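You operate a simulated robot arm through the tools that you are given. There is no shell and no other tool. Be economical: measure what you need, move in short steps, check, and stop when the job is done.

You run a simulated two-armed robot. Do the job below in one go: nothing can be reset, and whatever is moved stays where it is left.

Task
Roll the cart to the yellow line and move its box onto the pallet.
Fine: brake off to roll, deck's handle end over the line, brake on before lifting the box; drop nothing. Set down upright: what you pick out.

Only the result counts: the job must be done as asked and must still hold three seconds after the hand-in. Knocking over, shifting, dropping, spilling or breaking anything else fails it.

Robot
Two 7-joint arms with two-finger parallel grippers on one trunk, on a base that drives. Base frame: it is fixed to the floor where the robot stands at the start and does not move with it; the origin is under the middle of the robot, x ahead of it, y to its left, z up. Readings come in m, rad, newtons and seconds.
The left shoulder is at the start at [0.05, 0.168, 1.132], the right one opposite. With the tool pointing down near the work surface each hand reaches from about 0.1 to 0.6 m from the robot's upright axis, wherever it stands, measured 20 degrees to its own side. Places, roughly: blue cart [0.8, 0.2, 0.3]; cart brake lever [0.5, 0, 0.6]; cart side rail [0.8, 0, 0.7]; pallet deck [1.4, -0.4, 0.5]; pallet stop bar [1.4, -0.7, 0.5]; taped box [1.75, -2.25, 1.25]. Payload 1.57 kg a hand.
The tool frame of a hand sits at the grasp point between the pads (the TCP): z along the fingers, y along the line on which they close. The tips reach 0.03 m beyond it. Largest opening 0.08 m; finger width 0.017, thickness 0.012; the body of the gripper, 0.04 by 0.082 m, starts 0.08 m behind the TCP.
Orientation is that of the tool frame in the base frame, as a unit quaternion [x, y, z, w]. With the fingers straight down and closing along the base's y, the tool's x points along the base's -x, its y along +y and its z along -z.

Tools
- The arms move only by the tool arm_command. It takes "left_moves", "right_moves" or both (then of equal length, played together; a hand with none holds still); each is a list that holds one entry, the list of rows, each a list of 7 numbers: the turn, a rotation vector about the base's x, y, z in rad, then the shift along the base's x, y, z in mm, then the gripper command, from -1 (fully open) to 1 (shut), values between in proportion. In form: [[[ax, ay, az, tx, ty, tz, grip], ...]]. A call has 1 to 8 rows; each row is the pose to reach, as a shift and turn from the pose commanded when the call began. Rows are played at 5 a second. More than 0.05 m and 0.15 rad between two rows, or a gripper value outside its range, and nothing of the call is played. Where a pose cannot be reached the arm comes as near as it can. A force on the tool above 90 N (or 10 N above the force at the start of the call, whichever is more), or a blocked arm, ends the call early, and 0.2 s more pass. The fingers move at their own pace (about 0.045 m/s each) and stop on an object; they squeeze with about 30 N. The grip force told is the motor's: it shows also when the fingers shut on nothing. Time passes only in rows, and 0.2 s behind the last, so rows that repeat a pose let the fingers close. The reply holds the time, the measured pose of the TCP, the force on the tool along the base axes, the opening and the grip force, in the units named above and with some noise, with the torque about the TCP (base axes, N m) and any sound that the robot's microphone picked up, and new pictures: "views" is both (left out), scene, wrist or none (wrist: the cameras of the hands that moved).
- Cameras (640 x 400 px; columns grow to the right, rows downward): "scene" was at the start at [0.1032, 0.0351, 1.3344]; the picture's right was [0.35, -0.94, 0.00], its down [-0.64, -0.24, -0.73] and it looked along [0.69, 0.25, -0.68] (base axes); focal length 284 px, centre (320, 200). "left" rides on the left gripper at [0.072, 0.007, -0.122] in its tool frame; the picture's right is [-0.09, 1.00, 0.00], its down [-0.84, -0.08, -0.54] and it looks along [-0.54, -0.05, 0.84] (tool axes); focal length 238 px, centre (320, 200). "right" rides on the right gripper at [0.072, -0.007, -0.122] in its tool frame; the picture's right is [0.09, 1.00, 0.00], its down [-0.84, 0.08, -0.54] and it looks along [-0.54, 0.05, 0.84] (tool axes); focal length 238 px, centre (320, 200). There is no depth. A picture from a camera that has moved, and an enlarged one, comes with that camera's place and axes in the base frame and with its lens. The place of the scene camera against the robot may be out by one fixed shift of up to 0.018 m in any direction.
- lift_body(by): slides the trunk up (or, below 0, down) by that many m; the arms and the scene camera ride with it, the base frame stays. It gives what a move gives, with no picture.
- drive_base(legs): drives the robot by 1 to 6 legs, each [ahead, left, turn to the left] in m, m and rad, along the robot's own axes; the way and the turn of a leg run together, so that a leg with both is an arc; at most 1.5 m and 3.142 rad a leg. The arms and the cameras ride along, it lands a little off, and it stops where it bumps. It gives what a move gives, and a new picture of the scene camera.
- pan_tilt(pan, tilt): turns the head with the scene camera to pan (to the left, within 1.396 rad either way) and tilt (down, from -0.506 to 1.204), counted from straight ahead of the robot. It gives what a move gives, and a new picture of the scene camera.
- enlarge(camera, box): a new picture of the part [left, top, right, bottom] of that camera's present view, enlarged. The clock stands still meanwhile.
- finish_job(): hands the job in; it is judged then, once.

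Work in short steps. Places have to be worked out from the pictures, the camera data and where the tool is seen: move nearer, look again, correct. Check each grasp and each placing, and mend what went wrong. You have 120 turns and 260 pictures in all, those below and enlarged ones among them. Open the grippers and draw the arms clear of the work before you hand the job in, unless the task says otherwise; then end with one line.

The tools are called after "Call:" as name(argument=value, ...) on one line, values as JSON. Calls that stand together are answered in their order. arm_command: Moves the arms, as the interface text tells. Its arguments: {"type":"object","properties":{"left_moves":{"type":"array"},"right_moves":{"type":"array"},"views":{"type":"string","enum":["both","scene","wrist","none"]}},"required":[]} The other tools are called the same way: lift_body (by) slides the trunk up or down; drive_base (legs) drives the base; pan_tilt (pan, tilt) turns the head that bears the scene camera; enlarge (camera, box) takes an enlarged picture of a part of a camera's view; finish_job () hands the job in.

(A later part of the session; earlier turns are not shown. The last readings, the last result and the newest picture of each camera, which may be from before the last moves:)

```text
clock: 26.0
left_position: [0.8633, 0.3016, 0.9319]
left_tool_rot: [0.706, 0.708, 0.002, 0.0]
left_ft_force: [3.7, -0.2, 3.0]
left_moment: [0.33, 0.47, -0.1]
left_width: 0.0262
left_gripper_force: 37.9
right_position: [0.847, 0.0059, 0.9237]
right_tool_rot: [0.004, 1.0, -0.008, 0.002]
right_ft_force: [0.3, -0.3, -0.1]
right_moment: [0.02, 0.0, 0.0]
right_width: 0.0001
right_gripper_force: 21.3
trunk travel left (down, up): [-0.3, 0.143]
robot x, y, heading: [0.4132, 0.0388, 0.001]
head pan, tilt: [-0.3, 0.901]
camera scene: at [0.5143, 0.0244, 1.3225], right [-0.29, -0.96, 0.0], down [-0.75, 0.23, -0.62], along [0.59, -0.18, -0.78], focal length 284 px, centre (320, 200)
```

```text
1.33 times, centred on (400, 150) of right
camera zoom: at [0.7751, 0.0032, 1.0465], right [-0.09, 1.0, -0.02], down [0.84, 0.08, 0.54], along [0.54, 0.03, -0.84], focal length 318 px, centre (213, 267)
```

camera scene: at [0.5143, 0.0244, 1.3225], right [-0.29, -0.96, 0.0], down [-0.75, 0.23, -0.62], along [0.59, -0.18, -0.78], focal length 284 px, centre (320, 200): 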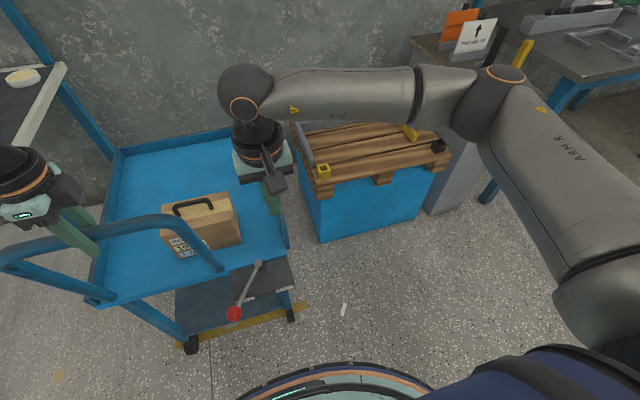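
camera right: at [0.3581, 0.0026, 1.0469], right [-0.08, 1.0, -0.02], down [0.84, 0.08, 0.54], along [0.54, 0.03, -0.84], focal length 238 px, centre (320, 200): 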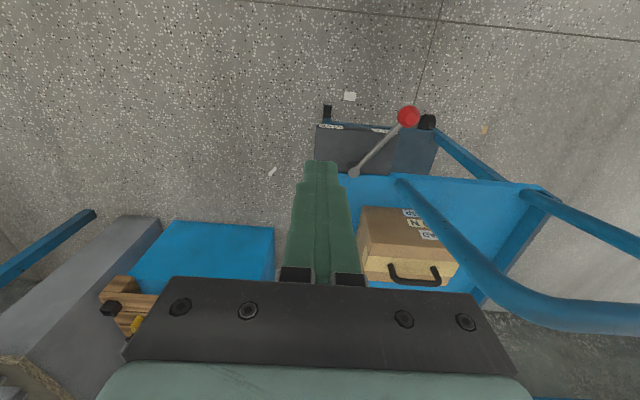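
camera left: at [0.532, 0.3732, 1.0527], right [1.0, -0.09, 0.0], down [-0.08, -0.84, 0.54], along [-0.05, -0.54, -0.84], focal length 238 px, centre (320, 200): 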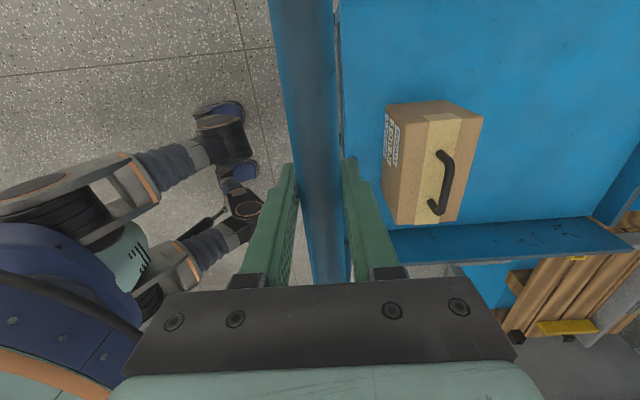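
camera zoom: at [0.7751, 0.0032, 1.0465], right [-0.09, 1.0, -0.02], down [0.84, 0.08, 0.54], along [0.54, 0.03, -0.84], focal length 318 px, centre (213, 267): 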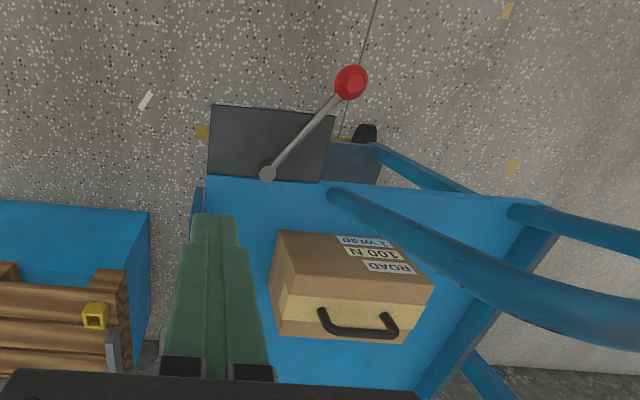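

The line runs along y under the cart at x≈0.956 (wrist view), and the deck's handle edge is at ≈0.906. I need about 5 cm more, done with the arm for precision.

Call:
arm_command(left_moves=[[[0, 0, 0, 6, 0, 0, 1], [0, 0, 0, 14, 0, 0, 1], [0, 0, 0, 22, 0, 0, 1], [0, 0, 0, 30, 0, 0, 1], [0, 0, 0, 38, 0, 0, 1], [0, 0, 0, 45, 0, 0, 1], [0, 0, 0, 48, 0, 0, 1], [0, 0, 0, 48, 0, 0, 1]]], right_moves=[[[0, 0, 0, -15, -20, 0, 1], [0, 0, 0, -30, -40, 0, 1], [0, 0, 0, -50, -60, 0, 1], [0, 0, 0, -70, -60, 0, 1], [0, 0, 0, -90, -60, 0, 1], [0, 0, 0, -110, -60, 0, 1], [0, 0, 0, -130, -60, 0, 1], [0, 0, 0, -130, -60, 0, 1]]], views="both")

Call:
enlarge(camera="right", box=[260, 50, 500, 200])

```text
clock: 27.8
left_position: [0.9119, 0.3012, 0.932]
left_tool_rot: [0.707, 0.708, 0.001, 0.002]
left_ft_force: [-1.0, -1.2, 2.3]
left_moment: [-0.13, -0.01, -0.15]
left_width: 0.0257
left_gripper_force: 37.1
right_position: [0.7168, -0.054, 0.9232]
right_tool_rot: [0.004, 1.0, -0.009, 0.002]
right_ft_force: [0.2, 0.8, 0.2]
right_moment: [0.01, -0.01, -0.02]
right_width: 0.0004
right_gripper_force: 20.8
trunk travel left (down, up): [-0.3, 0.143]
robot x, y, heading: [0.4174, 0.0375, 0.001]
head pan, tilt: [-0.3, 0.901]
camera scene: at [0.5139, 0.0246, 1.3225], right [-0.29, -0.96, 0.0], down [-0.75, 0.23, -0.62], along [0.59, -0.18, -0.78], focal length 284 px, centre (320, 200)
camera right: at [0.645, -0.057, 1.0461], right [-0.09, 1.0, -0.02], down [0.84, 0.08, 0.54], along [0.54, 0.03, -0.84], focal length 238 px, centre (320, 200)
camera left: at [0.9175, 0.373, 1.054], right [1.0, -0.09, 0.0], down [-0.08, -0.84, 0.54], along [-0.05, -0.54, -0.84], focal length 238 px, centre (320, 200)
```

scene: 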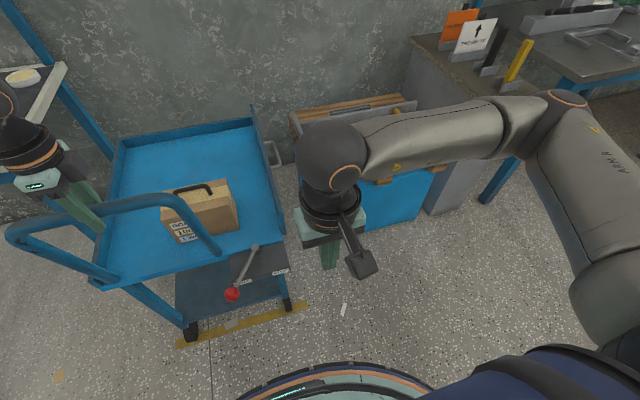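
right: 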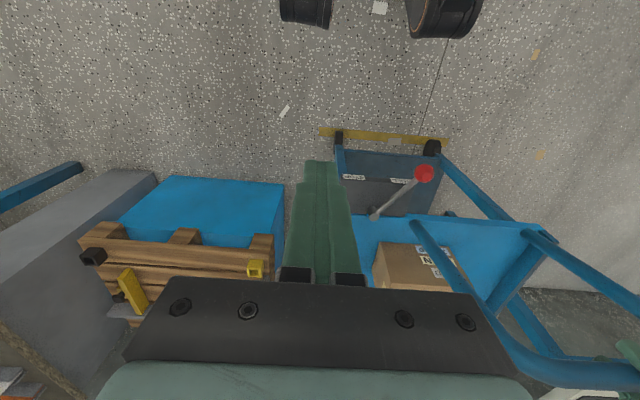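
left: 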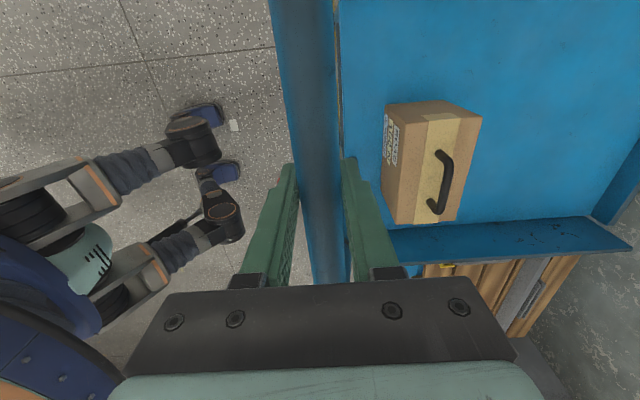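

```text
2.67 times, centred on (380, 125) of right
camera zoom: at [0.645, -0.057, 1.0461], right [-0.09, 1.0, -0.02], down [0.84, 0.08, 0.54], along [0.54, 0.03, -0.84], focal length 636 px, centre (160, 400)
```

zoom: 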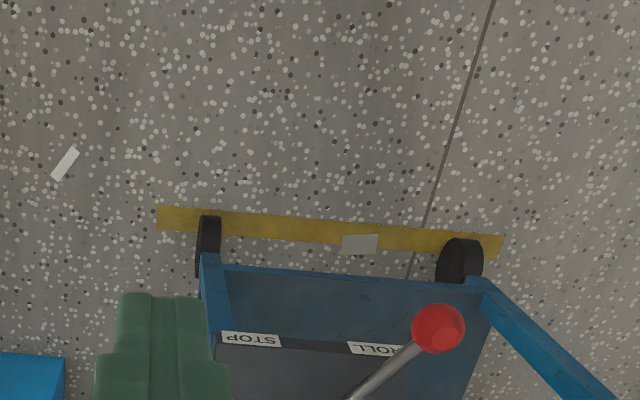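

The line spans x≈0.94–0.98 and the deck edge is at ≈0.957 – on the line. With the left hand still holding, I bring the opened right hand astride the lever rod (rod ≈ y 0.122 at x 0.855).

Call:
arm_command(right_moves=[[[0, 0, 0, 30, 30, -20, -1], [0, 0, 0, 55, 60, -40, -1], [0, 0, 0, 80, 90, -60, -1], [0, 0, 0, 105, 120, -80, -1], [0, 0, 0, 125, 150, -100, -1], [0, 0, 0, 138, 167, -130, -1], [0, 0, 0, 138, 167, -160, -1]]], views="both")

```text
clock: 29.4
left_position: [0.9114, 0.3008, 0.9314]
left_tool_rot: [0.706, 0.708, 0.002, 0.0]
left_ft_force: [0.2, -1.1, 4.1]
left_moment: [-0.02, 0.07, -0.05]
left_width: 0.0258
left_gripper_force: 37.3
right_position: [0.8545, 0.1144, 0.7652]
right_tool_rot: [0.003, 1.0, -0.008, 0.002]
right_ft_force: [-0.3, -1.3, 0.0]
right_moment: [0.0, 0.01, 0.01]
right_width: 0.08
right_gripper_force: 0.1
trunk travel left (down, up): [-0.3, 0.143]
robot x, y, heading: [0.4184, 0.0395, -0.003]
head pan, tilt: [-0.3, 0.901]
camera scene: at [0.5139, 0.0245, 1.3225], right [-0.29, -0.96, 0.0], down [-0.75, 0.23, -0.62], along [0.59, -0.18, -0.78], focal length 284 px, centre (320, 200)
camera right: at [0.7832, 0.1114, 0.8862], right [-0.09, 1.0, -0.02], down [0.84, 0.08, 0.54], along [0.54, 0.03, -0.84], focal length 238 px, centre (320, 200)
```

scene: 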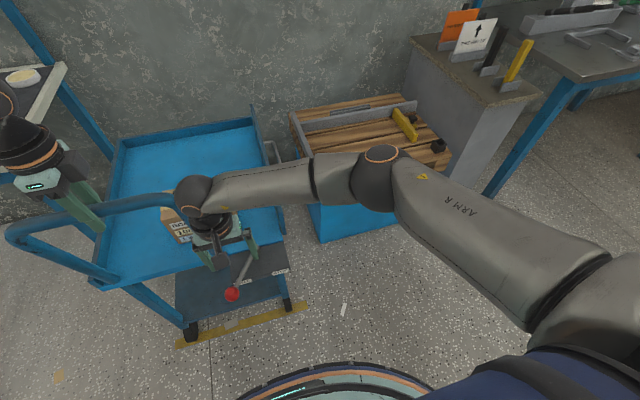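
right: 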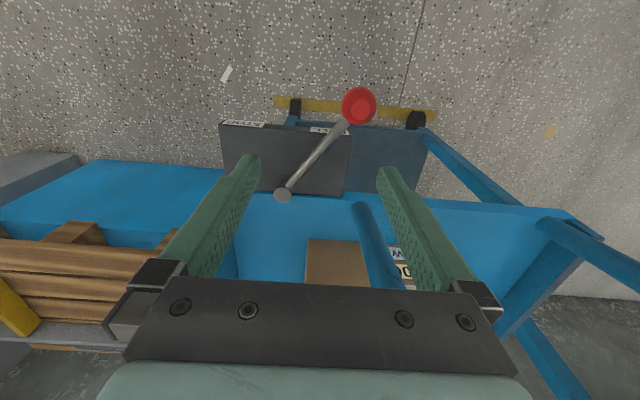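

The rod lies between the fingers. Lower to z≈0.662 and look.

Call:
arm_command(right_moves=[[[0, 0, 0, 0, 0, -40, -1], [0, 0, 0, 0, 0, -80, -1], [0, 0, 0, 0, 0, -103, -1]]], views="wrist")

```text
clock: 30.2
left_position: [0.911, 0.3011, 0.9317]
left_tool_rot: [0.706, 0.708, 0.001, 0.001]
left_ft_force: [1.4, -0.3, 4.5]
left_moment: [-0.04, -0.01, -0.09]
left_width: 0.0259
left_gripper_force: 36.5
right_position: [0.8559, 0.1136, 0.6612]
right_tool_rot: [0.002, 1.0, -0.008, 0.002]
right_ft_force: [0.3, 0.5, -0.1]
right_moment: [0.0, -0.01, -0.01]
right_width: 0.08
right_gripper_force: 0.0
trunk travel left (down, up): [-0.3, 0.143]
robot x, y, heading: [0.4164, 0.0404, -0.002]
head pan, tilt: [-0.3, 0.901]
camera right: at [0.7846, 0.111, 0.783], right [-0.09, 1.0, -0.02], down [0.84, 0.08, 0.54], along [0.54, 0.03, -0.84], focal length 238 px, centre (320, 200)
```

right: 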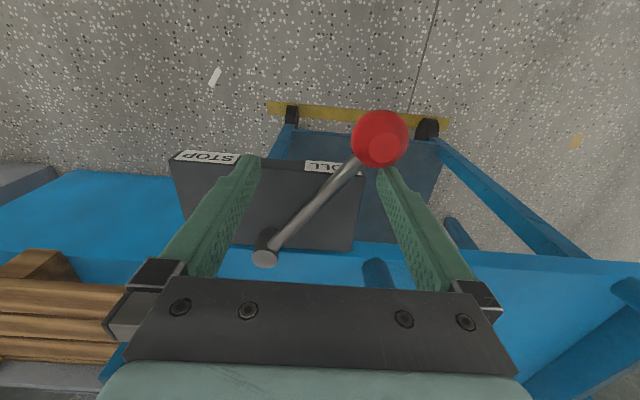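

Rod is astride. Push right toward STOP.

Call:
arm_command(right_moves=[[[0, 0, 0, 0, -20, 0, -1], [0, 0, 0, 0, -40, 0, -1], [0, 0, 0, 0, -60, 0, -1], [0, 0, 0, 0, -80, 0, -1], [0, 0, 0, 0, -100, 0, -1], [0, 0, 0, 0, -120, 0, -1], [0, 0, 0, 0, -135, 0, -1], [0, 0, 0, 0, -145, 0, -1]]], views="both")

```text
clock: 32.0
left_position: [0.9114, 0.3014, 0.9319]
left_tool_rot: [0.707, 0.707, 0.001, 0.003]
left_ft_force: [3.7, -11.3, 4.7]
left_moment: [0.84, -0.16, -0.02]
left_width: 0.0257
left_gripper_force: 36.9
right_position: [0.85, -0.0152, 0.663]
right_tool_rot: [-0.005, 1.0, 0.005, -0.001]
right_ft_force: [-12.2, 42.0, -6.0]
right_moment: [0.78, 0.5, 0.79]
right_width: 0.0802
right_gripper_force: 0.2
trunk travel left (down, up): [-0.3, 0.143]
robot x, y, heading: [0.4143, 0.0409, 0.004]
head pan, tilt: [-0.3, 0.901]
camera scene: at [0.5139, 0.0262, 1.3224], right [-0.29, -0.96, 0.0], down [-0.75, 0.23, -0.62], along [0.59, -0.18, -0.78], focal length 284 px, centre (320, 200)
camera right: at [0.7788, -0.0234, 0.7852], right [-0.1, 0.99, 0.01], down [0.84, 0.08, 0.54], along [0.54, 0.07, -0.84], focal length 238 px, centre (320, 200)
```

scene: 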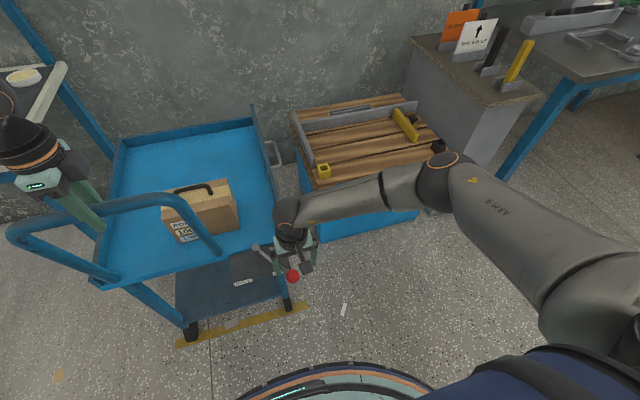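
right: 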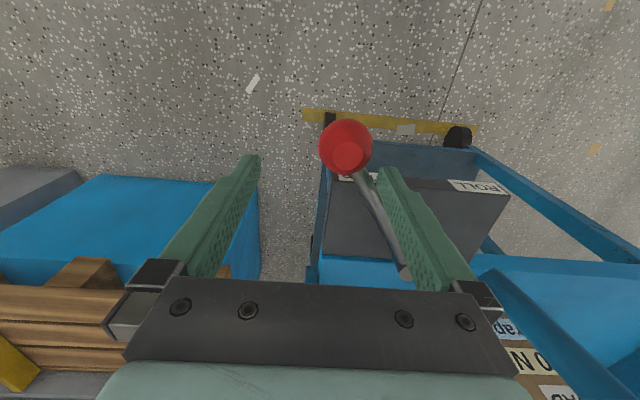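

The lever reached its STOP end (42 N). I back off slightly, raise the right hand, and test the brake with a tiny left push.

Call:
arm_command(right_moves=[[[0, 0, 0, 0, 20, 0, -1], [0, 0, 0, 0, 20, 40, -1], [0, 0, 0, -10, 0, 85, -1], [0, 0, 0, -20, -30, 120, -1], [0, 0, 0, -20, -60, 160, -1], [0, 0, 0, -20, -60, 205, -1], [0, 0, 0, -20, -60, 250, -1]]], left_moves=[[[0, 0, 0, 0, 0, 0, 1], [0, 0, 0, 0, 0, 0, 1], [0, 0, 0, 0, 0, 0, 1], [0, 0, 0, 0, 0, 0, 1], [0, 0, 0, 0, 0, 0, 1], [0, 0, 0, -3, 0, 0, 1], [0, 0, 0, -3, 0, 0, 1]]], views="wrist")

Call:
enlarge(camera="right", box=[240, 50, 560, 250])

```text
refused: row 3 steps farther than a row can; nothing moved
```

```text
2.00 times, centred on (400, 150) of right
camera zoom: at [0.7788, -0.0234, 0.7852], right [-0.1, 0.99, 0.01], down [0.84, 0.08, 0.54], along [0.54, 0.07, -0.84], focal length 477 px, centre (160, 300)
```

zoom: 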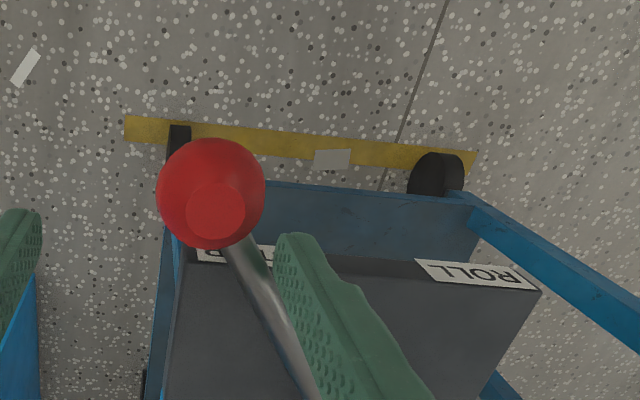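

Step was too long; repeat with smaller rows.

Call:
arm_command(right_moves=[[[0, 0, 0, 0, 20, 0, -1], [0, 0, 0, 0, 20, 40, -1], [0, 0, 0, -5, 10, 80, -1], [0, 0, 0, -10, -15, 115, -1], [0, 0, 0, -15, -40, 150, -1], [0, 0, 0, -20, -60, 190, -1], [0, 0, 0, -20, -60, 235, -1]]], left_moves=[[[0, 0, 0, 0, 0, 0, 1], [0, 0, 0, 0, 0, 0, 1], [0, 0, 0, 0, 0, 0, 1], [0, 0, 0, 0, 0, 0, 1], [0, 0, 0, 0, 0, 0, 1], [0, 0, 0, -3, 0, 0, 1], [0, 0, 0, -3, 0, 0, 1]]], views="wrist")

```text
clock: 33.6
left_position: [0.9108, 0.3006, 0.932]
left_tool_rot: [0.707, 0.707, 0.003, 0.002]
left_ft_force: [16.1, -1.7, 4.4]
left_moment: [0.77, -0.35, -0.12]
left_width: 0.0253
left_gripper_force: 37.3
right_position: [0.8346, -0.0931, 0.8952]
right_tool_rot: [0.002, 1.0, -0.008, 0.0]
right_ft_force: [0.2, 0.0, 0.2]
right_moment: [-0.03, 0.0, 0.01]
right_width: 0.0801
right_gripper_force: 0.1
trunk travel left (down, up): [-0.3, 0.143]
robot x, y, heading: [0.4183, 0.0419, -0.005]
head pan, tilt: [-0.3, 0.901]
camera right: at [0.7633, -0.0959, 1.0171], right [-0.09, 1.0, -0.02], down [0.84, 0.08, 0.54], along [0.54, 0.03, -0.84], focal length 238 px, centre (320, 200)
camera left: at [0.9169, 0.373, 1.0539], right [1.0, -0.09, 0.01], down [-0.08, -0.84, 0.54], along [-0.04, -0.54, -0.84], focal length 238 px, centre (320, 200)
```

right: 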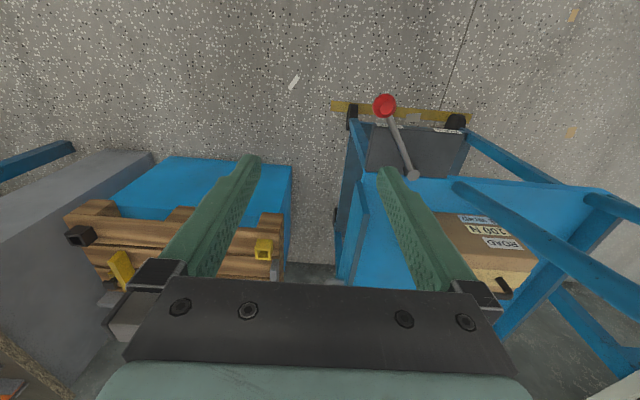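
left: 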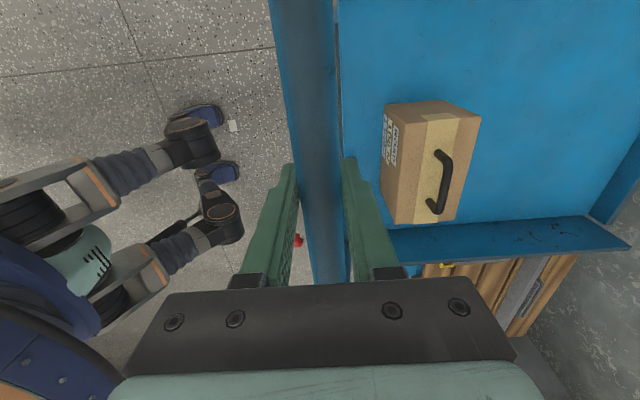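

Brake holds (16 N, no motion). I release the bar and raise the left hand.

Call:
arm_command(left_moves=[[[0, 0, 0, 3, 0, 0, 1], [0, 0, 0, 3, 0, 0, -1], [0, 0, 0, 3, 0, 0, -1], [0, 0, 0, 3, 0, 0, -1], [0, 0, 0, 3, 0, 45, -1], [0, 0, 0, 3, 0, 90, -1], [0, 0, 0, 3, 0, 135, -1], [0, 0, 0, 3, 0, 180, -1]]], views="wrist")

Call:
pan_tilt(pan=0.15, tilt=0.9)

```text
clock: 35.4
left_position: [0.9096, 0.3044, 1.1141]
left_tool_rot: [0.707, 0.707, 0.002, 0.001]
left_ft_force: [0.1, 0.2, -0.8]
left_moment: [0.0, 0.01, 0.0]
left_width: 0.0798
left_gripper_force: 0.0
right_position: [0.8342, -0.0915, 0.8953]
right_tool_rot: [0.004, 1.0, -0.008, 0.001]
right_ft_force: [-0.2, 0.7, -0.2]
right_moment: [0.01, -0.04, 0.04]
right_width: 0.08
right_gripper_force: 0.0
trunk travel left (down, up): [-0.3, 0.143]
robot x, y, heading: [0.4183, 0.0412, -0.001]
head pan, tilt: [-0.3, 0.901]
camera left: at [0.9159, 0.3758, 1.2364], right [1.0, -0.09, 0.0], down [-0.08, -0.84, 0.54], along [-0.05, -0.54, -0.84], focal length 238 px, centre (320, 200)
```

left: 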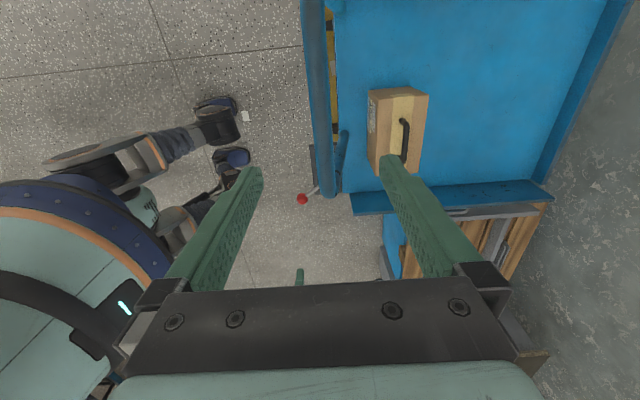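

```text
clock: 36.3
left_position: [0.9097, 0.3049, 1.1126]
left_tool_rot: [0.706, 0.708, 0.002, 0.0]
left_ft_force: [0.0, 0.3, -0.8]
left_moment: [0.01, 0.02, 0.03]
left_width: 0.08
left_gripper_force: 0.0
right_position: [0.8343, -0.0913, 0.8946]
right_tool_rot: [0.003, 1.0, -0.008, 0.002]
right_ft_force: [0.6, 0.2, -0.1]
right_moment: [-0.01, 0.01, 0.0]
right_width: 0.0801
right_gripper_force: 0.0
trunk travel left (down, up): [-0.3, 0.143]
robot x, y, heading: [0.419, 0.0397, -0.0]
head pan, tilt: [0.15, 0.901]
camera scene: at [0.5167, 0.0584, 1.3224], right [0.15, -0.99, 0.0], down [-0.77, -0.12, -0.62], along [0.61, 0.09, -0.78], focal length 284 px, centre (320, 200)
```

scene: 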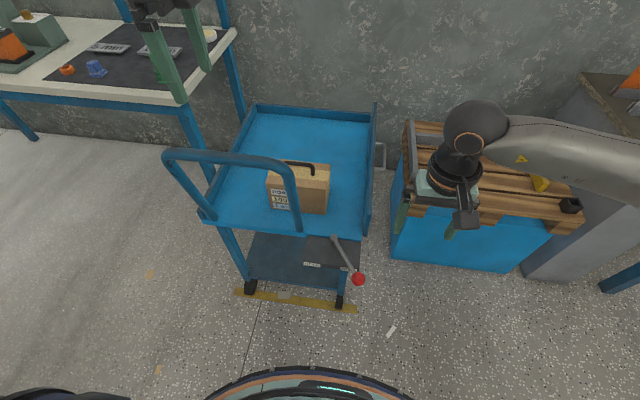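

The cart is braked on the line. I drive 0.15 m ahead so the left hand can reach the box, keeping well short of the lever.

Call:
drive_base(legs=[[0.15, 0, 0]])

Call:
enlarge(camera="left", box=[200, 0, 520, 200])

Call:
enlarge(camera="right", box=[320, 120, 640, 320])

```text
clock: 37.7
left_position: [1.0636, 0.3041, 1.1136]
left_tool_rot: [0.707, 0.707, 0.002, 0.001]
left_ft_force: [-0.2, 0.3, 0.7]
left_moment: [0.0, 0.03, 0.02]
left_width: 0.0801
left_gripper_force: 0.2
right_position: [0.9853, -0.0929, 0.8949]
right_tool_rot: [0.004, 1.0, -0.008, 0.0]
right_ft_force: [-0.3, 0.3, 0.7]
right_moment: [0.0, 0.02, 0.0]
right_width: 0.0802
right_gripper_force: 0.1
trunk travel left (down, up): [-0.3, 0.143]
robot x, y, heading: [0.5685, 0.0418, -0.003]
head pan, tilt: [0.15, 0.901]
camera scene: at [0.6696, 0.0582, 1.3223], right [0.15, -0.99, 0.0], down [-0.78, -0.12, -0.62], along [0.61, 0.09, -0.78], focal length 284 px, centre (320, 200)
```

scene: 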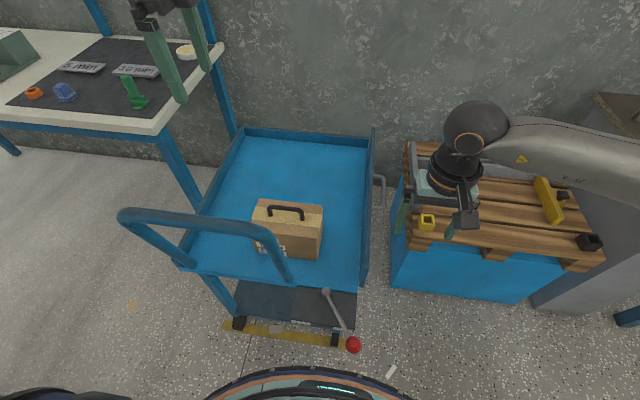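

```text
2.00 times, centred on (360, 100) of left
camera zoom: at [1.0699, 0.375, 1.2353], right [1.0, -0.09, 0.0], down [-0.08, -0.84, 0.54], along [-0.05, -0.54, -0.84], focal length 477 px, centre (240, 400)
```

zoom: 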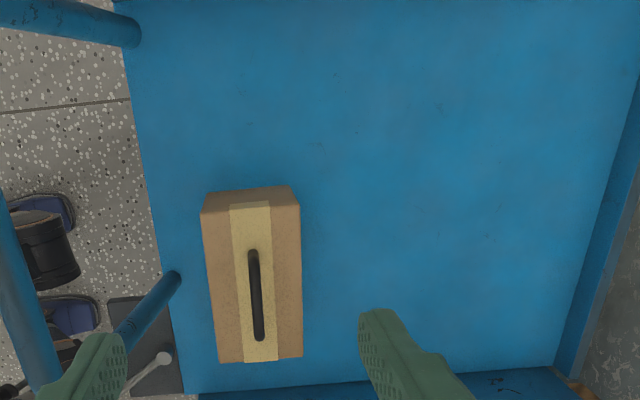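

```text
2.00 times, centred on (480, 220) of right
camera zoom: at [0.9148, -0.096, 1.017], right [-0.08, 1.0, -0.02], down [0.84, 0.08, 0.54], along [0.54, 0.03, -0.84], focal length 477 px, centre (0, 160)
```

zoom: 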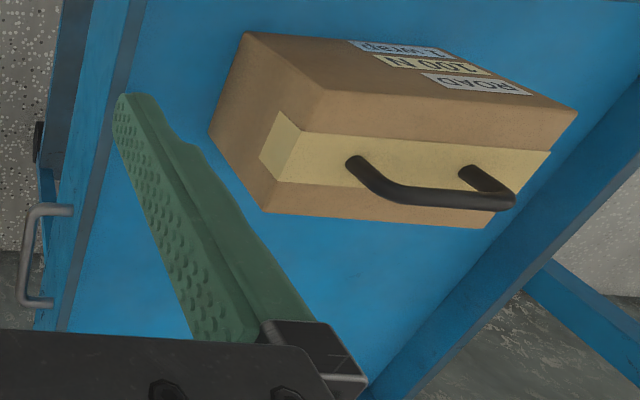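

Triangulated: box handle bar at [1.072, 0.200, 0.771] running along y, box top z≈0.743. The right arm has cleaner access (its forearm stays off the push bar), so I draw the left hand back and turn the right hand 90°.

Call:
arm_command(left_moves=[[[0, 0, 0, -40, 0, 0, -1], [0, 0, 0, -80, 0, 0, -1], [0, 0, 0, -120, 0, 0, -1], [0, 0, 0, -160, 0, 0, -1], [0, 0, 0, -200, 0, 0, -1], [0, 0, 0, -240, 0, 0, -1], [0, 0, 0, -250, 0, 0, -1], [0, 0, 0, -250, 0, 0, -1]]], right_moves=[[[0, 0, 0.14, 0, 0, 30, -1], [0, 0, 0.28, 0, 0, 60, -1], [0, 0, 0.42, 0, 0, 90, -1], [0, 0, 0.56, 0, 0, 120, -1], [0, 0, 0.7, 0, 0, 120, -1], [0, 0, 0.84, 0, 0, 120, -1], [0, 0, 0.98, 0, 0, 120, -1], [0, 0, 1.12, 0, 0, 120, -1]]], views="none")

Call:
arm_command(right_moves=[[[0, 0, 0.14, 0, 0, 0, -1], [0, 0, 0.28, 0, 0, 0, -1], [0, 0, 0.42, 0, 0, 0, -1], [0, 0, 0.45, 0, 0, 0, -1]]], views="none")

Call:
drive_base(legs=[[0, 0.13, 0]])

```text
clock: 39.5
left_position: [0.811, 0.3036, 1.1147]
left_tool_rot: [0.707, 0.707, 0.002, 0.001]
left_ft_force: [1.0, -0.6, 0.2]
left_moment: [0.07, 0.0, 0.01]
left_width: 0.0799
left_gripper_force: 0.0
right_position: [0.9814, -0.1017, 1.0132]
right_tool_rot: [-0.521, 0.854, -0.003, 0.004]
right_ft_force: [-0.1, 0.6, 0.3]
right_moment: [0.0, 0.02, 0.04]
right_width: 0.0802
right_gripper_force: 0.0
right hand out of reach, approached as far as the arm can: row 8
trunk travel left (down, up): [-0.3, 0.143]
robot x, y, heading: [0.5654, 0.0453, 0.002]
head pan, tilt: [0.15, 0.901]
```

```text
clock: 40.5
left_position: [0.8153, 0.305, 1.1128]
left_tool_rot: [0.708, 0.707, 0.0, -0.001]
left_ft_force: [0.7, 0.2, -0.7]
left_moment: [-0.03, 0.09, 0.02]
left_width: 0.08
left_gripper_force: 0.1
right_position: [0.8581, -0.0858, 0.9492]
right_tool_rot: [-0.686, 0.727, -0.01, 0.004]
right_ft_force: [1.3, -0.3, -0.7]
right_moment: [-0.07, 0.08, -0.02]
right_width: 0.0798
right_gripper_force: 0.0
right hand out of reach, approached as far as the arm can: row 1, 2, 3, 4
trunk travel left (down, up): [-0.3, 0.143]
robot x, y, heading: [0.5699, 0.0437, -0.004]
head pan, tilt: [0.15, 0.901]
```

```text
clock: 42.3
left_position: [0.8124, 0.433, 1.1143]
left_tool_rot: [0.707, 0.707, 0.0, 0.001]
left_ft_force: [0.4, 0.4, -0.4]
left_moment: [0.02, 0.0, -0.02]
left_width: 0.0798
left_gripper_force: 0.0
right_position: [0.8562, 0.0429, 0.949]
right_tool_rot: [-0.687, 0.726, -0.012, 0.005]
right_ft_force: [-0.3, 0.1, 0.2]
right_moment: [0.03, -0.01, -0.01]
right_width: 0.0801
right_gripper_force: 0.2
trunk travel left (down, up): [-0.3, 0.143]
robot x, y, heading: [0.5678, 0.1723, -0.003]
head pan, tilt: [0.15, 0.901]
camera scene: at [0.669, 0.1879, 1.3224], right [0.15, -0.99, 0.0], down [-0.78, -0.12, -0.62], along [0.61, 0.09, -0.78], focal length 284 px, centre (320, 200)
```

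scene: 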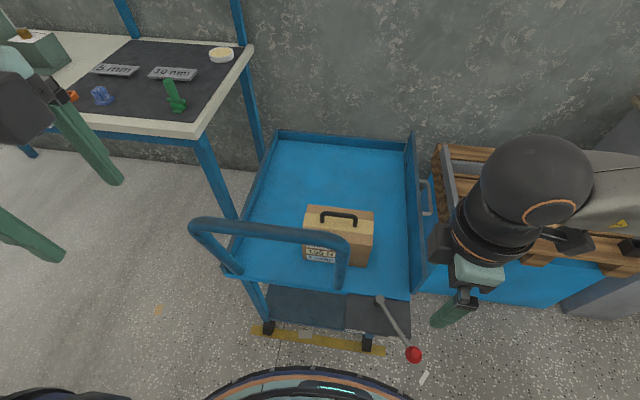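

The right wrist hits a limit at that yaw, while the left handled it well; I'll use the left arm instead, positioned as before (box ~0.23 to its left). Drive right 0.20 m and raise the trunk for clearance over the push bar.

Call:
drive_base(legs=[[0, -0.2, 0]])

Call:
lift_body(by=0.1)

```text
clock: 44.7
left_position: [0.8125, 0.2349, 1.1146]
left_tool_rot: [0.708, 0.706, 0.002, 0.0]
left_ft_force: [-0.1, -0.1, -0.5]
left_moment: [0.01, 0.02, -0.02]
left_width: 0.0802
left_gripper_force: 0.1
right_position: [0.8545, -0.1557, 0.9494]
right_tool_rot: [-0.685, 0.728, -0.012, 0.006]
right_ft_force: [-0.1, 0.9, -0.5]
right_moment: [-0.05, -0.03, 0.04]
right_width: 0.0801
right_gripper_force: 0.0
trunk travel left (down, up): [-0.3, 0.143]
robot x, y, heading: [0.5662, -0.0275, -0.006]
head pan, tilt: [0.15, 0.901]
camera scene: at [0.6684, -0.0107, 1.3224], right [0.14, -0.99, 0.0], down [-0.78, -0.11, -0.62], along [0.61, 0.09, -0.78], focal length 284 px, centre (320, 200)
```

scene: 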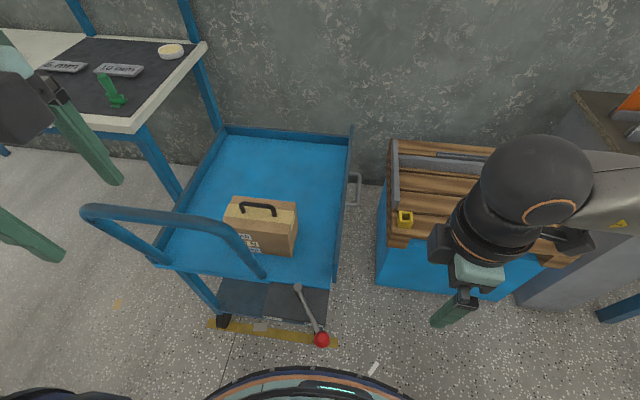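

```text
clock: 46.0
left_position: [0.813, 0.2353, 1.2135]
left_tool_rot: [0.709, 0.706, 0.0, 0.0]
left_ft_force: [0.3, 0.5, 0.5]
left_moment: [-0.02, 0.01, 0.0]
left_width: 0.0801
left_gripper_force: 0.0
right_position: [0.8558, -0.1569, 1.0502]
right_tool_rot: [-0.685, 0.728, -0.012, 0.005]
right_ft_force: [-0.2, -0.9, -0.1]
right_moment: [0.01, 0.02, 0.02]
right_width: 0.08
right_gripper_force: 0.1
trunk travel left (down, up): [-0.4, 0.043]
robot x, y, heading: [0.5706, -0.0287, -0.009]
head pan, tilt: [0.15, 0.901]
```

Now I bring the left hand over the box's handle.

Call:
arm_command(left_moves=[[[0, 0, 0, 45, -5, 0, -1], [0, 0, 0, 90, -10, 0, -1], [0, 0, 0, 135, -20, 0, -1], [0, 0, 0, 180, -25, 0, -1], [0, 0, 0, 220, -30, -15, -1], [0, 0, 0, 250, -35, -50, -1], [0, 0, 0, 259, -35, -95, -1], [0, 0, 0, 259, -35, -140, -1]]], views="none")

Call:
arm_command(left_moves=[[[0, 0, 0, 0, 0, -45, -1], [0, 0, 0, 0, 0, -90, -1], [0, 0, 0, 0, 0, -135, -1], [0, 0, 0, 0, 0, -175, -1]]], views="both")

```text
clock: 47.8
left_position: [1.0732, 0.2002, 1.0734]
left_tool_rot: [0.709, 0.705, 0.002, 0.002]
left_ft_force: [-1.1, -0.1, -0.4]
left_moment: [-0.02, -0.01, 0.01]
left_width: 0.0801
left_gripper_force: 0.1
right_position: [0.855, -0.1561, 1.0493]
right_tool_rot: [-0.685, 0.728, -0.011, 0.004]
right_ft_force: [0.9, -1.1, -0.3]
right_moment: [0.0, 0.02, 0.02]
right_width: 0.0801
right_gripper_force: 0.0
trunk travel left (down, up): [-0.4, 0.043]
robot x, y, heading: [0.5691, -0.0235, -0.005]
head pan, tilt: [0.15, 0.901]
```

```text
clock: 48.8
left_position: [1.0414, 0.2234, 0.9324]
left_tool_rot: [0.71, 0.705, 0.002, 0.001]
left_ft_force: [-0.3, 0.6, -0.5]
left_moment: [0.01, 0.0, -0.02]
left_width: 0.0798
left_gripper_force: 0.0
left hand out of reach, approached as far as the arm can: row 2, 3, 4
right_position: [0.8557, -0.157, 1.0492]
right_tool_rot: [-0.685, 0.729, -0.011, 0.005]
right_ft_force: [0.4, -0.3, -0.9]
right_moment: [-0.01, -0.01, 0.02]
right_width: 0.0798
right_gripper_force: 0.0
trunk travel left (down, up): [-0.4, 0.043]
robot x, y, heading: [0.5684, -0.0283, -0.009]
head pan, tilt: [0.15, 0.901]
camera scene: at [0.6684, -0.0103, 1.4224], right [0.14, -0.99, 0.0], down [-0.78, -0.11, -0.62], along [0.61, 0.09, -0.78], focal length 284 px, centre (320, 200)
camera left: at [1.0484, 0.2947, 1.0546], right [1.0, -0.1, 0.0], down [-0.08, -0.84, 0.54], along [-0.05, -0.54, -0.84], focal length 238 px, centre (320, 200)
```

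scene: 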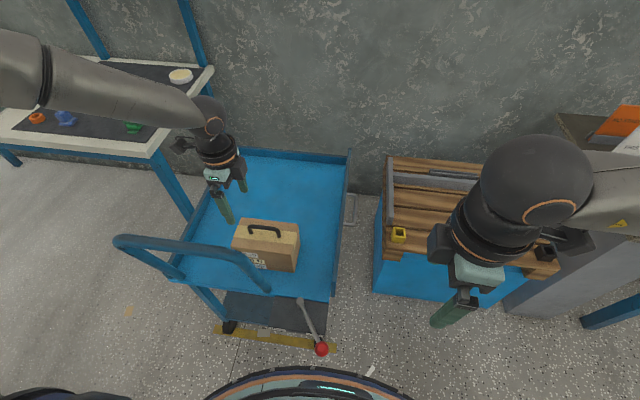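
left: 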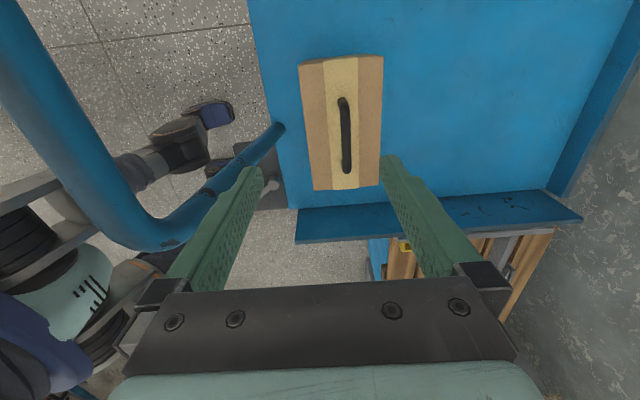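

Reach is the limit with the trunk up. I raise the hand, then lower the trunk 0.15 m, and drive 4 cm ahead.

Call:
arm_command(left_moves=[[[0, 0, 0, 0, 0, 40, -1], [0, 0, 0, 0, 0, 80, -1], [0, 0, 0, 0, 0, 120, -1], [0, 0, 0, 0, 0, 150, -1]]], views="none")

Call:
lift_body(by=-0.15)

Call:
drive_base(legs=[[0.04, 0, 0]])

```text
clock: 49.8
left_position: [1.0404, 0.2208, 1.0809]
left_tool_rot: [0.709, 0.706, 0.0, 0.0]
left_ft_force: [0.2, 0.1, -0.5]
left_moment: [-0.01, 0.02, -0.04]
left_width: 0.0801
left_gripper_force: 0.0
right_position: [0.8545, -0.1569, 1.0499]
right_tool_rot: [-0.685, 0.729, -0.012, 0.005]
right_ft_force: [0.0, -0.3, -0.3]
right_moment: [-0.02, -0.03, 0.02]
right_width: 0.0801
right_gripper_force: 0.1
trunk travel left (down, up): [-0.4, 0.043]
robot x, y, heading: [0.5686, -0.0285, -0.005]
head pan, tilt: [0.15, 0.901]
```

```text
clock: 51.5
left_position: [1.0406, 0.2199, 0.9292]
left_tool_rot: [0.709, 0.706, 0.001, 0.001]
left_ft_force: [-0.9, 0.0, -0.2]
left_moment: [-0.01, 0.01, 0.03]
left_width: 0.0799
left_gripper_force: 0.1
right_position: [0.8548, -0.1573, 0.8997]
right_tool_rot: [-0.685, 0.728, -0.012, 0.005]
right_ft_force: [0.0, 0.0, -0.9]
right_moment: [0.0, 0.02, 0.0]
right_width: 0.0803
right_gripper_force: 0.1
trunk travel left (down, up): [-0.25, 0.193]
robot x, y, heading: [0.5685, -0.0262, -0.004]
head pan, tilt: [0.15, 0.901]
```

```text
clock: 52.4
left_position: [1.0806, 0.2203, 0.9306]
left_tool_rot: [0.709, 0.705, 0.0, 0.001]
left_ft_force: [0.7, -0.4, 0.0]
left_moment: [0.0, 0.04, 0.01]
left_width: 0.0802
left_gripper_force: 0.0
right_position: [0.8943, -0.1562, 0.9002]
right_tool_rot: [-0.685, 0.729, -0.011, 0.004]
right_ft_force: [0.1, 1.2, -0.5]
right_moment: [0.04, 0.0, 0.03]
right_width: 0.08
right_gripper_force: 0.1
trunk travel left (down, up): [-0.25, 0.193]
robot x, y, heading: [0.6064, -0.026, -0.001]
head pan, tilt: [0.15, 0.901]
camera scene: at [0.7083, -0.0106, 1.2723], right [0.14, -0.99, 0.0], down [-0.78, -0.11, -0.62], along [0.61, 0.09, -0.78], focal length 284 px, centre (320, 200)
```

scene: 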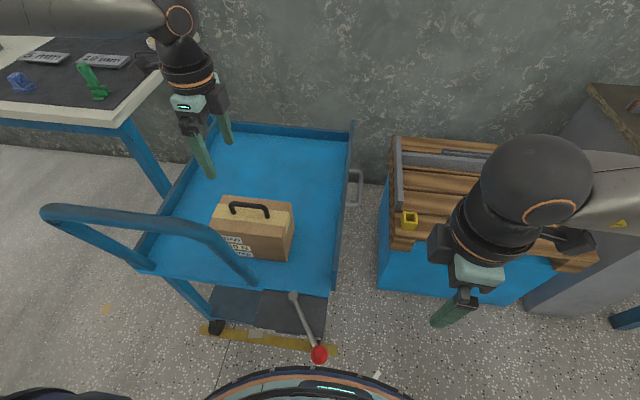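

Now fine-align above the handle and look.

Call:
arm_command(left_moves=[[[0, 0, 0, -9, -20, 0, -1], [0, 0, 0, -9, -20, -40, -1], [0, 0, 0, -9, -20, -70, -1]]], views="both")

```text
clock: 53.2
left_position: [1.0704, 0.2018, 0.8595]
left_tool_rot: [0.709, 0.705, 0.0, 0.001]
left_ft_force: [0.4, -0.5, 0.6]
left_moment: [0.03, 0.01, -0.03]
left_width: 0.08
left_gripper_force: 0.0
right_position: [0.8945, -0.1563, 0.8992]
right_tool_rot: [-0.685, 0.728, -0.011, 0.004]
right_ft_force: [1.2, -0.7, -0.4]
right_moment: [0.01, 0.01, -0.02]
right_width: 0.0797
right_gripper_force: 0.1
trunk travel left (down, up): [-0.25, 0.193]
robot x, y, heading: [0.6094, -0.0293, -0.006]
head pan, tilt: [0.15, 0.901]
camera scene: at [0.7079, -0.0105, 1.2724], right [0.14, -0.99, 0.0], down [-0.78, -0.11, -0.62], along [0.61, 0.09, -0.78], focal length 284 px, centre (320, 200)
camera left: at [1.0775, 0.2732, 0.9819], right [1.0, -0.1, 0.0], down [-0.08, -0.84, 0.54], along [-0.05, -0.54, -0.84], focal length 238 px, centre (320, 200)
```

scene: 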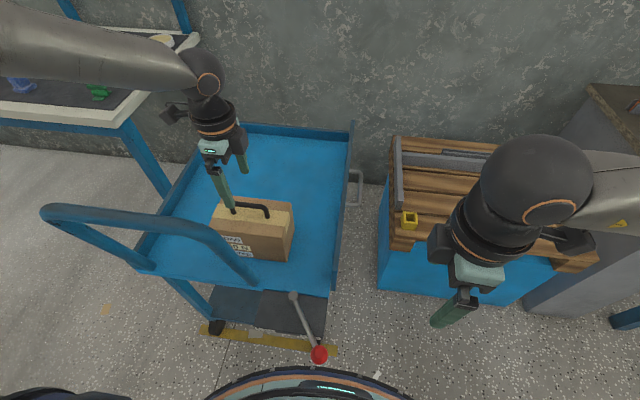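
left: 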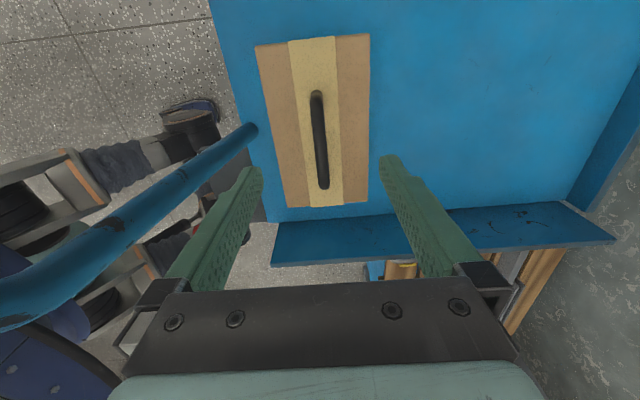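

Handle is centred between the fingers. Lower to z≈0.782 and close.

Call:
arm_command(left_moves=[[[0, 0, 0, 0, 0, -40, -1], [0, 0, 0, 0, 0, -70, -1], [0, 0, 0, 0, 0, -78, -1], [0, 0, 0, 0, 0, -78, 1], [0, 0, 0, 0, 0, -78, 1], [0, 0, 0, 0, 0, -78, 1], [0, 0, 0, 0, 0, -78, 1], [0, 0, 0, 0, 0, -78, 1]]], views="wrist")

```text
clock: 55.0
left_position: [1.0704, 0.2042, 0.786]
left_tool_rot: [0.708, 0.706, 0.002, 0.003]
left_ft_force: [5.3, 0.0, 2.5]
left_moment: [0.02, -0.12, 0.13]
left_width: 0.0118
left_gripper_force: 22.5
left hand out of reach, approached as far as the arm can: row 3, 4, 5, 6, 7, 8
right_position: [0.8955, -0.1573, 0.8986]
right_tool_rot: [-0.685, 0.728, -0.012, 0.006]
right_ft_force: [1.1, 0.4, -0.5]
right_moment: [0.02, 0.02, -0.03]
right_width: 0.0801
right_gripper_force: 0.1
trunk travel left (down, up): [-0.25, 0.193]
robot x, y, heading: [0.6071, -0.026, -0.008]
head pan, tilt: [0.15, 0.901]
camera left: at [1.0757, 0.2757, 0.9079], right [1.0, -0.1, 0.01], down [-0.08, -0.84, 0.54], along [-0.05, -0.54, -0.84], focal length 238 px, centre (320, 200)
```

left: 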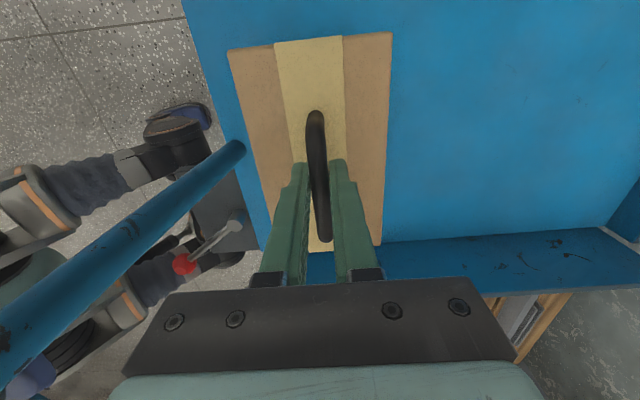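

Handle gripped (11.8 mm). Trial lift of 30 mm.

Call:
arm_command(left_moves=[[[0, 0, 0, 0, 0, 5, 1], [0, 0, 0, 0, 0, 12, 1], [0, 0, 0, 0, 0, 20, 1], [0, 0, 0, 0, 0, 30, 1], [0, 0, 0, 0, 0, 38, 1], [0, 0, 0, 0, 0, 38, 1]]], views="both")

```text
clock: 56.4
left_position: [1.069, 0.2046, 0.8216]
left_tool_rot: [0.709, 0.705, 0.0, 0.001]
left_ft_force: [0.8, 0.2, -11.7]
left_moment: [0.11, 0.0, 0.03]
left_width: 0.0117
left_gripper_force: 28.7
right_position: [0.8944, -0.1566, 0.8986]
right_tool_rot: [-0.685, 0.728, -0.011, 0.005]
right_ft_force: [-0.5, -0.4, 0.6]
right_moment: [0.02, 0.06, 0.02]
right_width: 0.0799
right_gripper_force: 0.1
trunk travel left (down, up): [-0.25, 0.193]
robot x, y, heading: [0.607, -0.0262, -0.006]
head pan, tilt: [0.15, 0.901]
camera scene: at [0.7086, -0.0101, 1.2723], right [0.14, -0.99, 0.0], down [-0.78, -0.11, -0.62], along [0.61, 0.09, -0.78], focal length 284 px, centre (320, 200)
camera left: at [1.0755, 0.2763, 0.9447], right [1.0, -0.1, 0.0], down [-0.08, -0.84, 0.54], along [-0.05, -0.54, -0.84], focal length 238 px, centre (320, 200)
```

scene: 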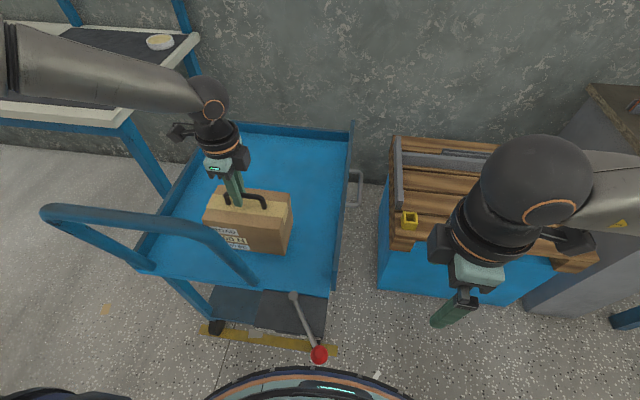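
left: 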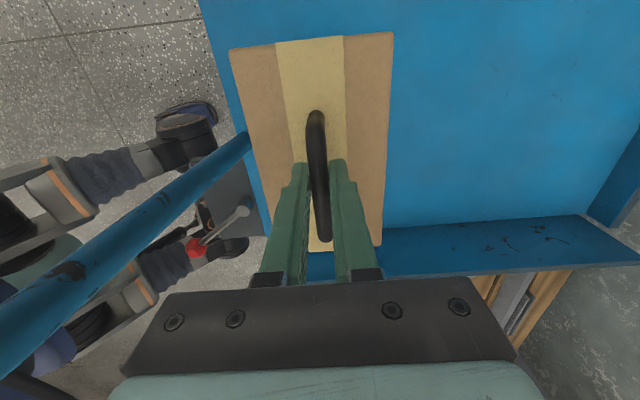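

Box lifts level, about 1.2 kg. I raise the trunk 0.16 m to clear the cart's side rim and tuck the right hand back.

Call:
lift_body(by=0.16)

Call:
arm_command(right_moves=[[[0, 0, -0.1, -30, 0, 10, -1], [0, 0, -0.2, -60, 0, 20, -1], [0, 0, -0.3, -90, 0, 30, -1]]], views="scene")

```text
clock: 58.3
left_position: [1.0697, 0.2042, 0.9822]
left_tool_rot: [0.709, 0.705, 0.0, 0.001]
left_ft_force: [0.4, 0.3, -12.4]
left_moment: [0.09, -0.03, 0.0]
left_width: 0.0119
left_gripper_force: 28.9
right_position: [0.8948, -0.1559, 1.0597]
right_tool_rot: [-0.685, 0.728, -0.011, 0.005]
right_ft_force: [-1.1, 0.3, -0.9]
right_moment: [-0.01, 0.04, 0.01]
right_width: 0.0799
right_gripper_force: 0.0
trunk travel left (down, up): [-0.41, 0.033]
robot x, y, heading: [0.6066, -0.0302, -0.004]
head pan, tilt: [0.15, 0.901]
```

```text
clock: 59.1
left_position: [1.069, 0.2057, 0.9825]
left_tool_rot: [0.709, 0.706, 0.001, 0.001]
left_ft_force: [0.8, -0.1, -12.3]
left_moment: [0.1, 0.01, -0.01]
left_width: 0.0117
left_gripper_force: 29.4
right_position: [0.8275, -0.1393, 1.0972]
right_tool_rot: [-0.568, 0.823, -0.013, 0.002]
right_ft_force: [-0.6, 1.0, 0.2]
right_moment: [0.0, 0.0, 0.0]
right_width: 0.0802
right_gripper_force: 0.0
right hand out of reach, approached as far as the arm can: row 2, 3
trunk travel left (down, up): [-0.41, 0.033]
robot x, y, heading: [0.6105, -0.03, -0.003]
head pan, tilt: [0.15, 0.901]
camera scene: at [0.7085, -0.0095, 1.4323], right [0.14, -0.99, 0.0], down [-0.78, -0.11, -0.62], along [0.61, 0.09, -0.78], focal length 284 px, centre (320, 200)
```

scene: 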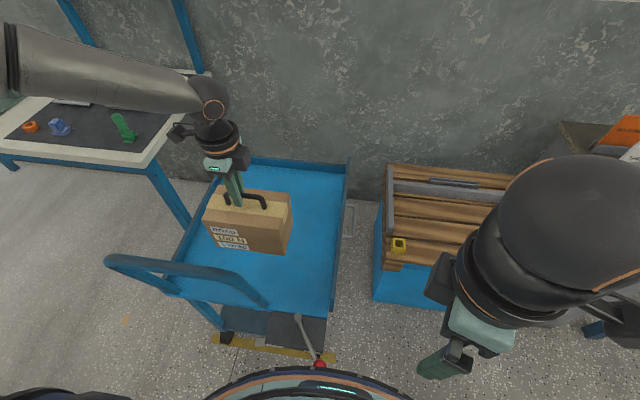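

Box hangs at bottom z≈0.81. Drive right 0.62 m in two legs.

Call:
drive_base(legs=[[0, -0.3, 0], [0, -0.32, 0]])

Call:
pan_tilt(pan=0.2, tilt=0.9)

```text
clock: 65.3
left_position: [1.0657, -0.4162, 0.9821]
left_tool_rot: [0.711, 0.703, 0.0, 0.001]
left_ft_force: [-0.8, 0.6, -11.6]
left_moment: [0.13, 0.01, 0.0]
left_width: 0.0117
left_gripper_force: 28.6
right_position: [0.8234, -0.7593, 1.0974]
right_tool_rot: [-0.566, 0.824, -0.013, 0.001]
right_ft_force: [0.4, 0.4, -0.7]
right_moment: [0.02, 0.0, 0.0]
right_width: 0.0799
right_gripper_force: 0.0
trunk travel left (down, up): [-0.41, 0.033]
robot x, y, heading: [0.6042, -0.6495, -0.007]
head pan, tilt: [0.15, 0.901]
camera scene: at [0.704, -0.6303, 1.4323], right [0.14, -0.99, 0.0], down [-0.78, -0.11, -0.62], along [0.61, 0.09, -0.78], focal length 284 px, centre (320, 200)
```

scene: 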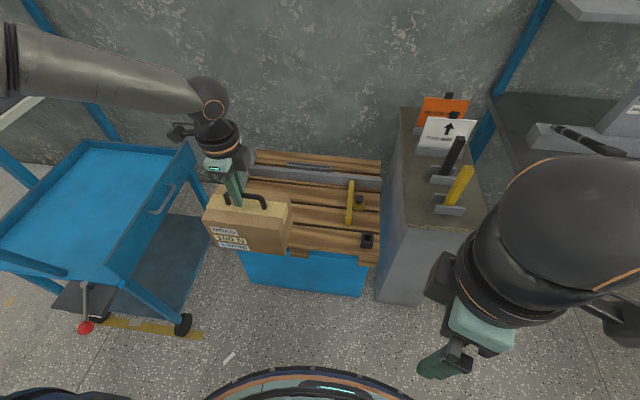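

```text
clock: 65.9
left_position: [1.0642, -0.4176, 0.9815]
left_tool_rot: [0.711, 0.703, 0.0, -0.001]
left_ft_force: [0.3, 0.0, -11.4]
left_moment: [0.1, -0.02, 0.01]
left_width: 0.0117
left_gripper_force: 29.0
right_position: [0.8213, -0.7583, 1.0966]
right_tool_rot: [-0.566, 0.824, -0.012, 0.002]
right_ft_force: [-1.2, -0.5, 0.3]
right_moment: [0.0, 0.0, 0.01]
right_width: 0.0802
right_gripper_force: 0.1
trunk travel left (down, up): [-0.41, 0.033]
robot x, y, heading: [0.6018, -0.6465, -0.009]
head pan, tilt: [0.201, 0.901]
camera scene: at [0.7034, -0.6263, 1.4323], right [0.19, -0.98, 0.0], down [-0.77, -0.15, -0.62], along [0.61, 0.12, -0.78], focal length 284 px, centre (320, 200)
```

scene: 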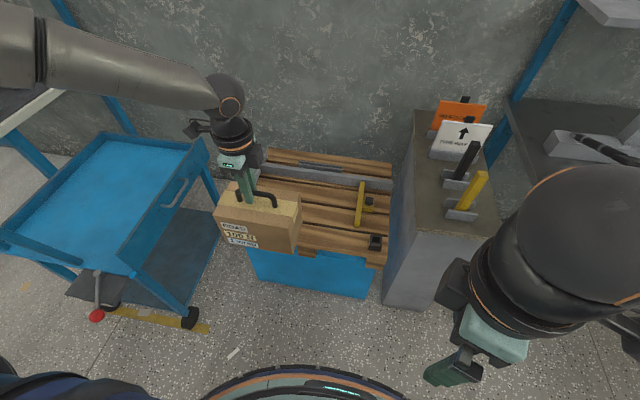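

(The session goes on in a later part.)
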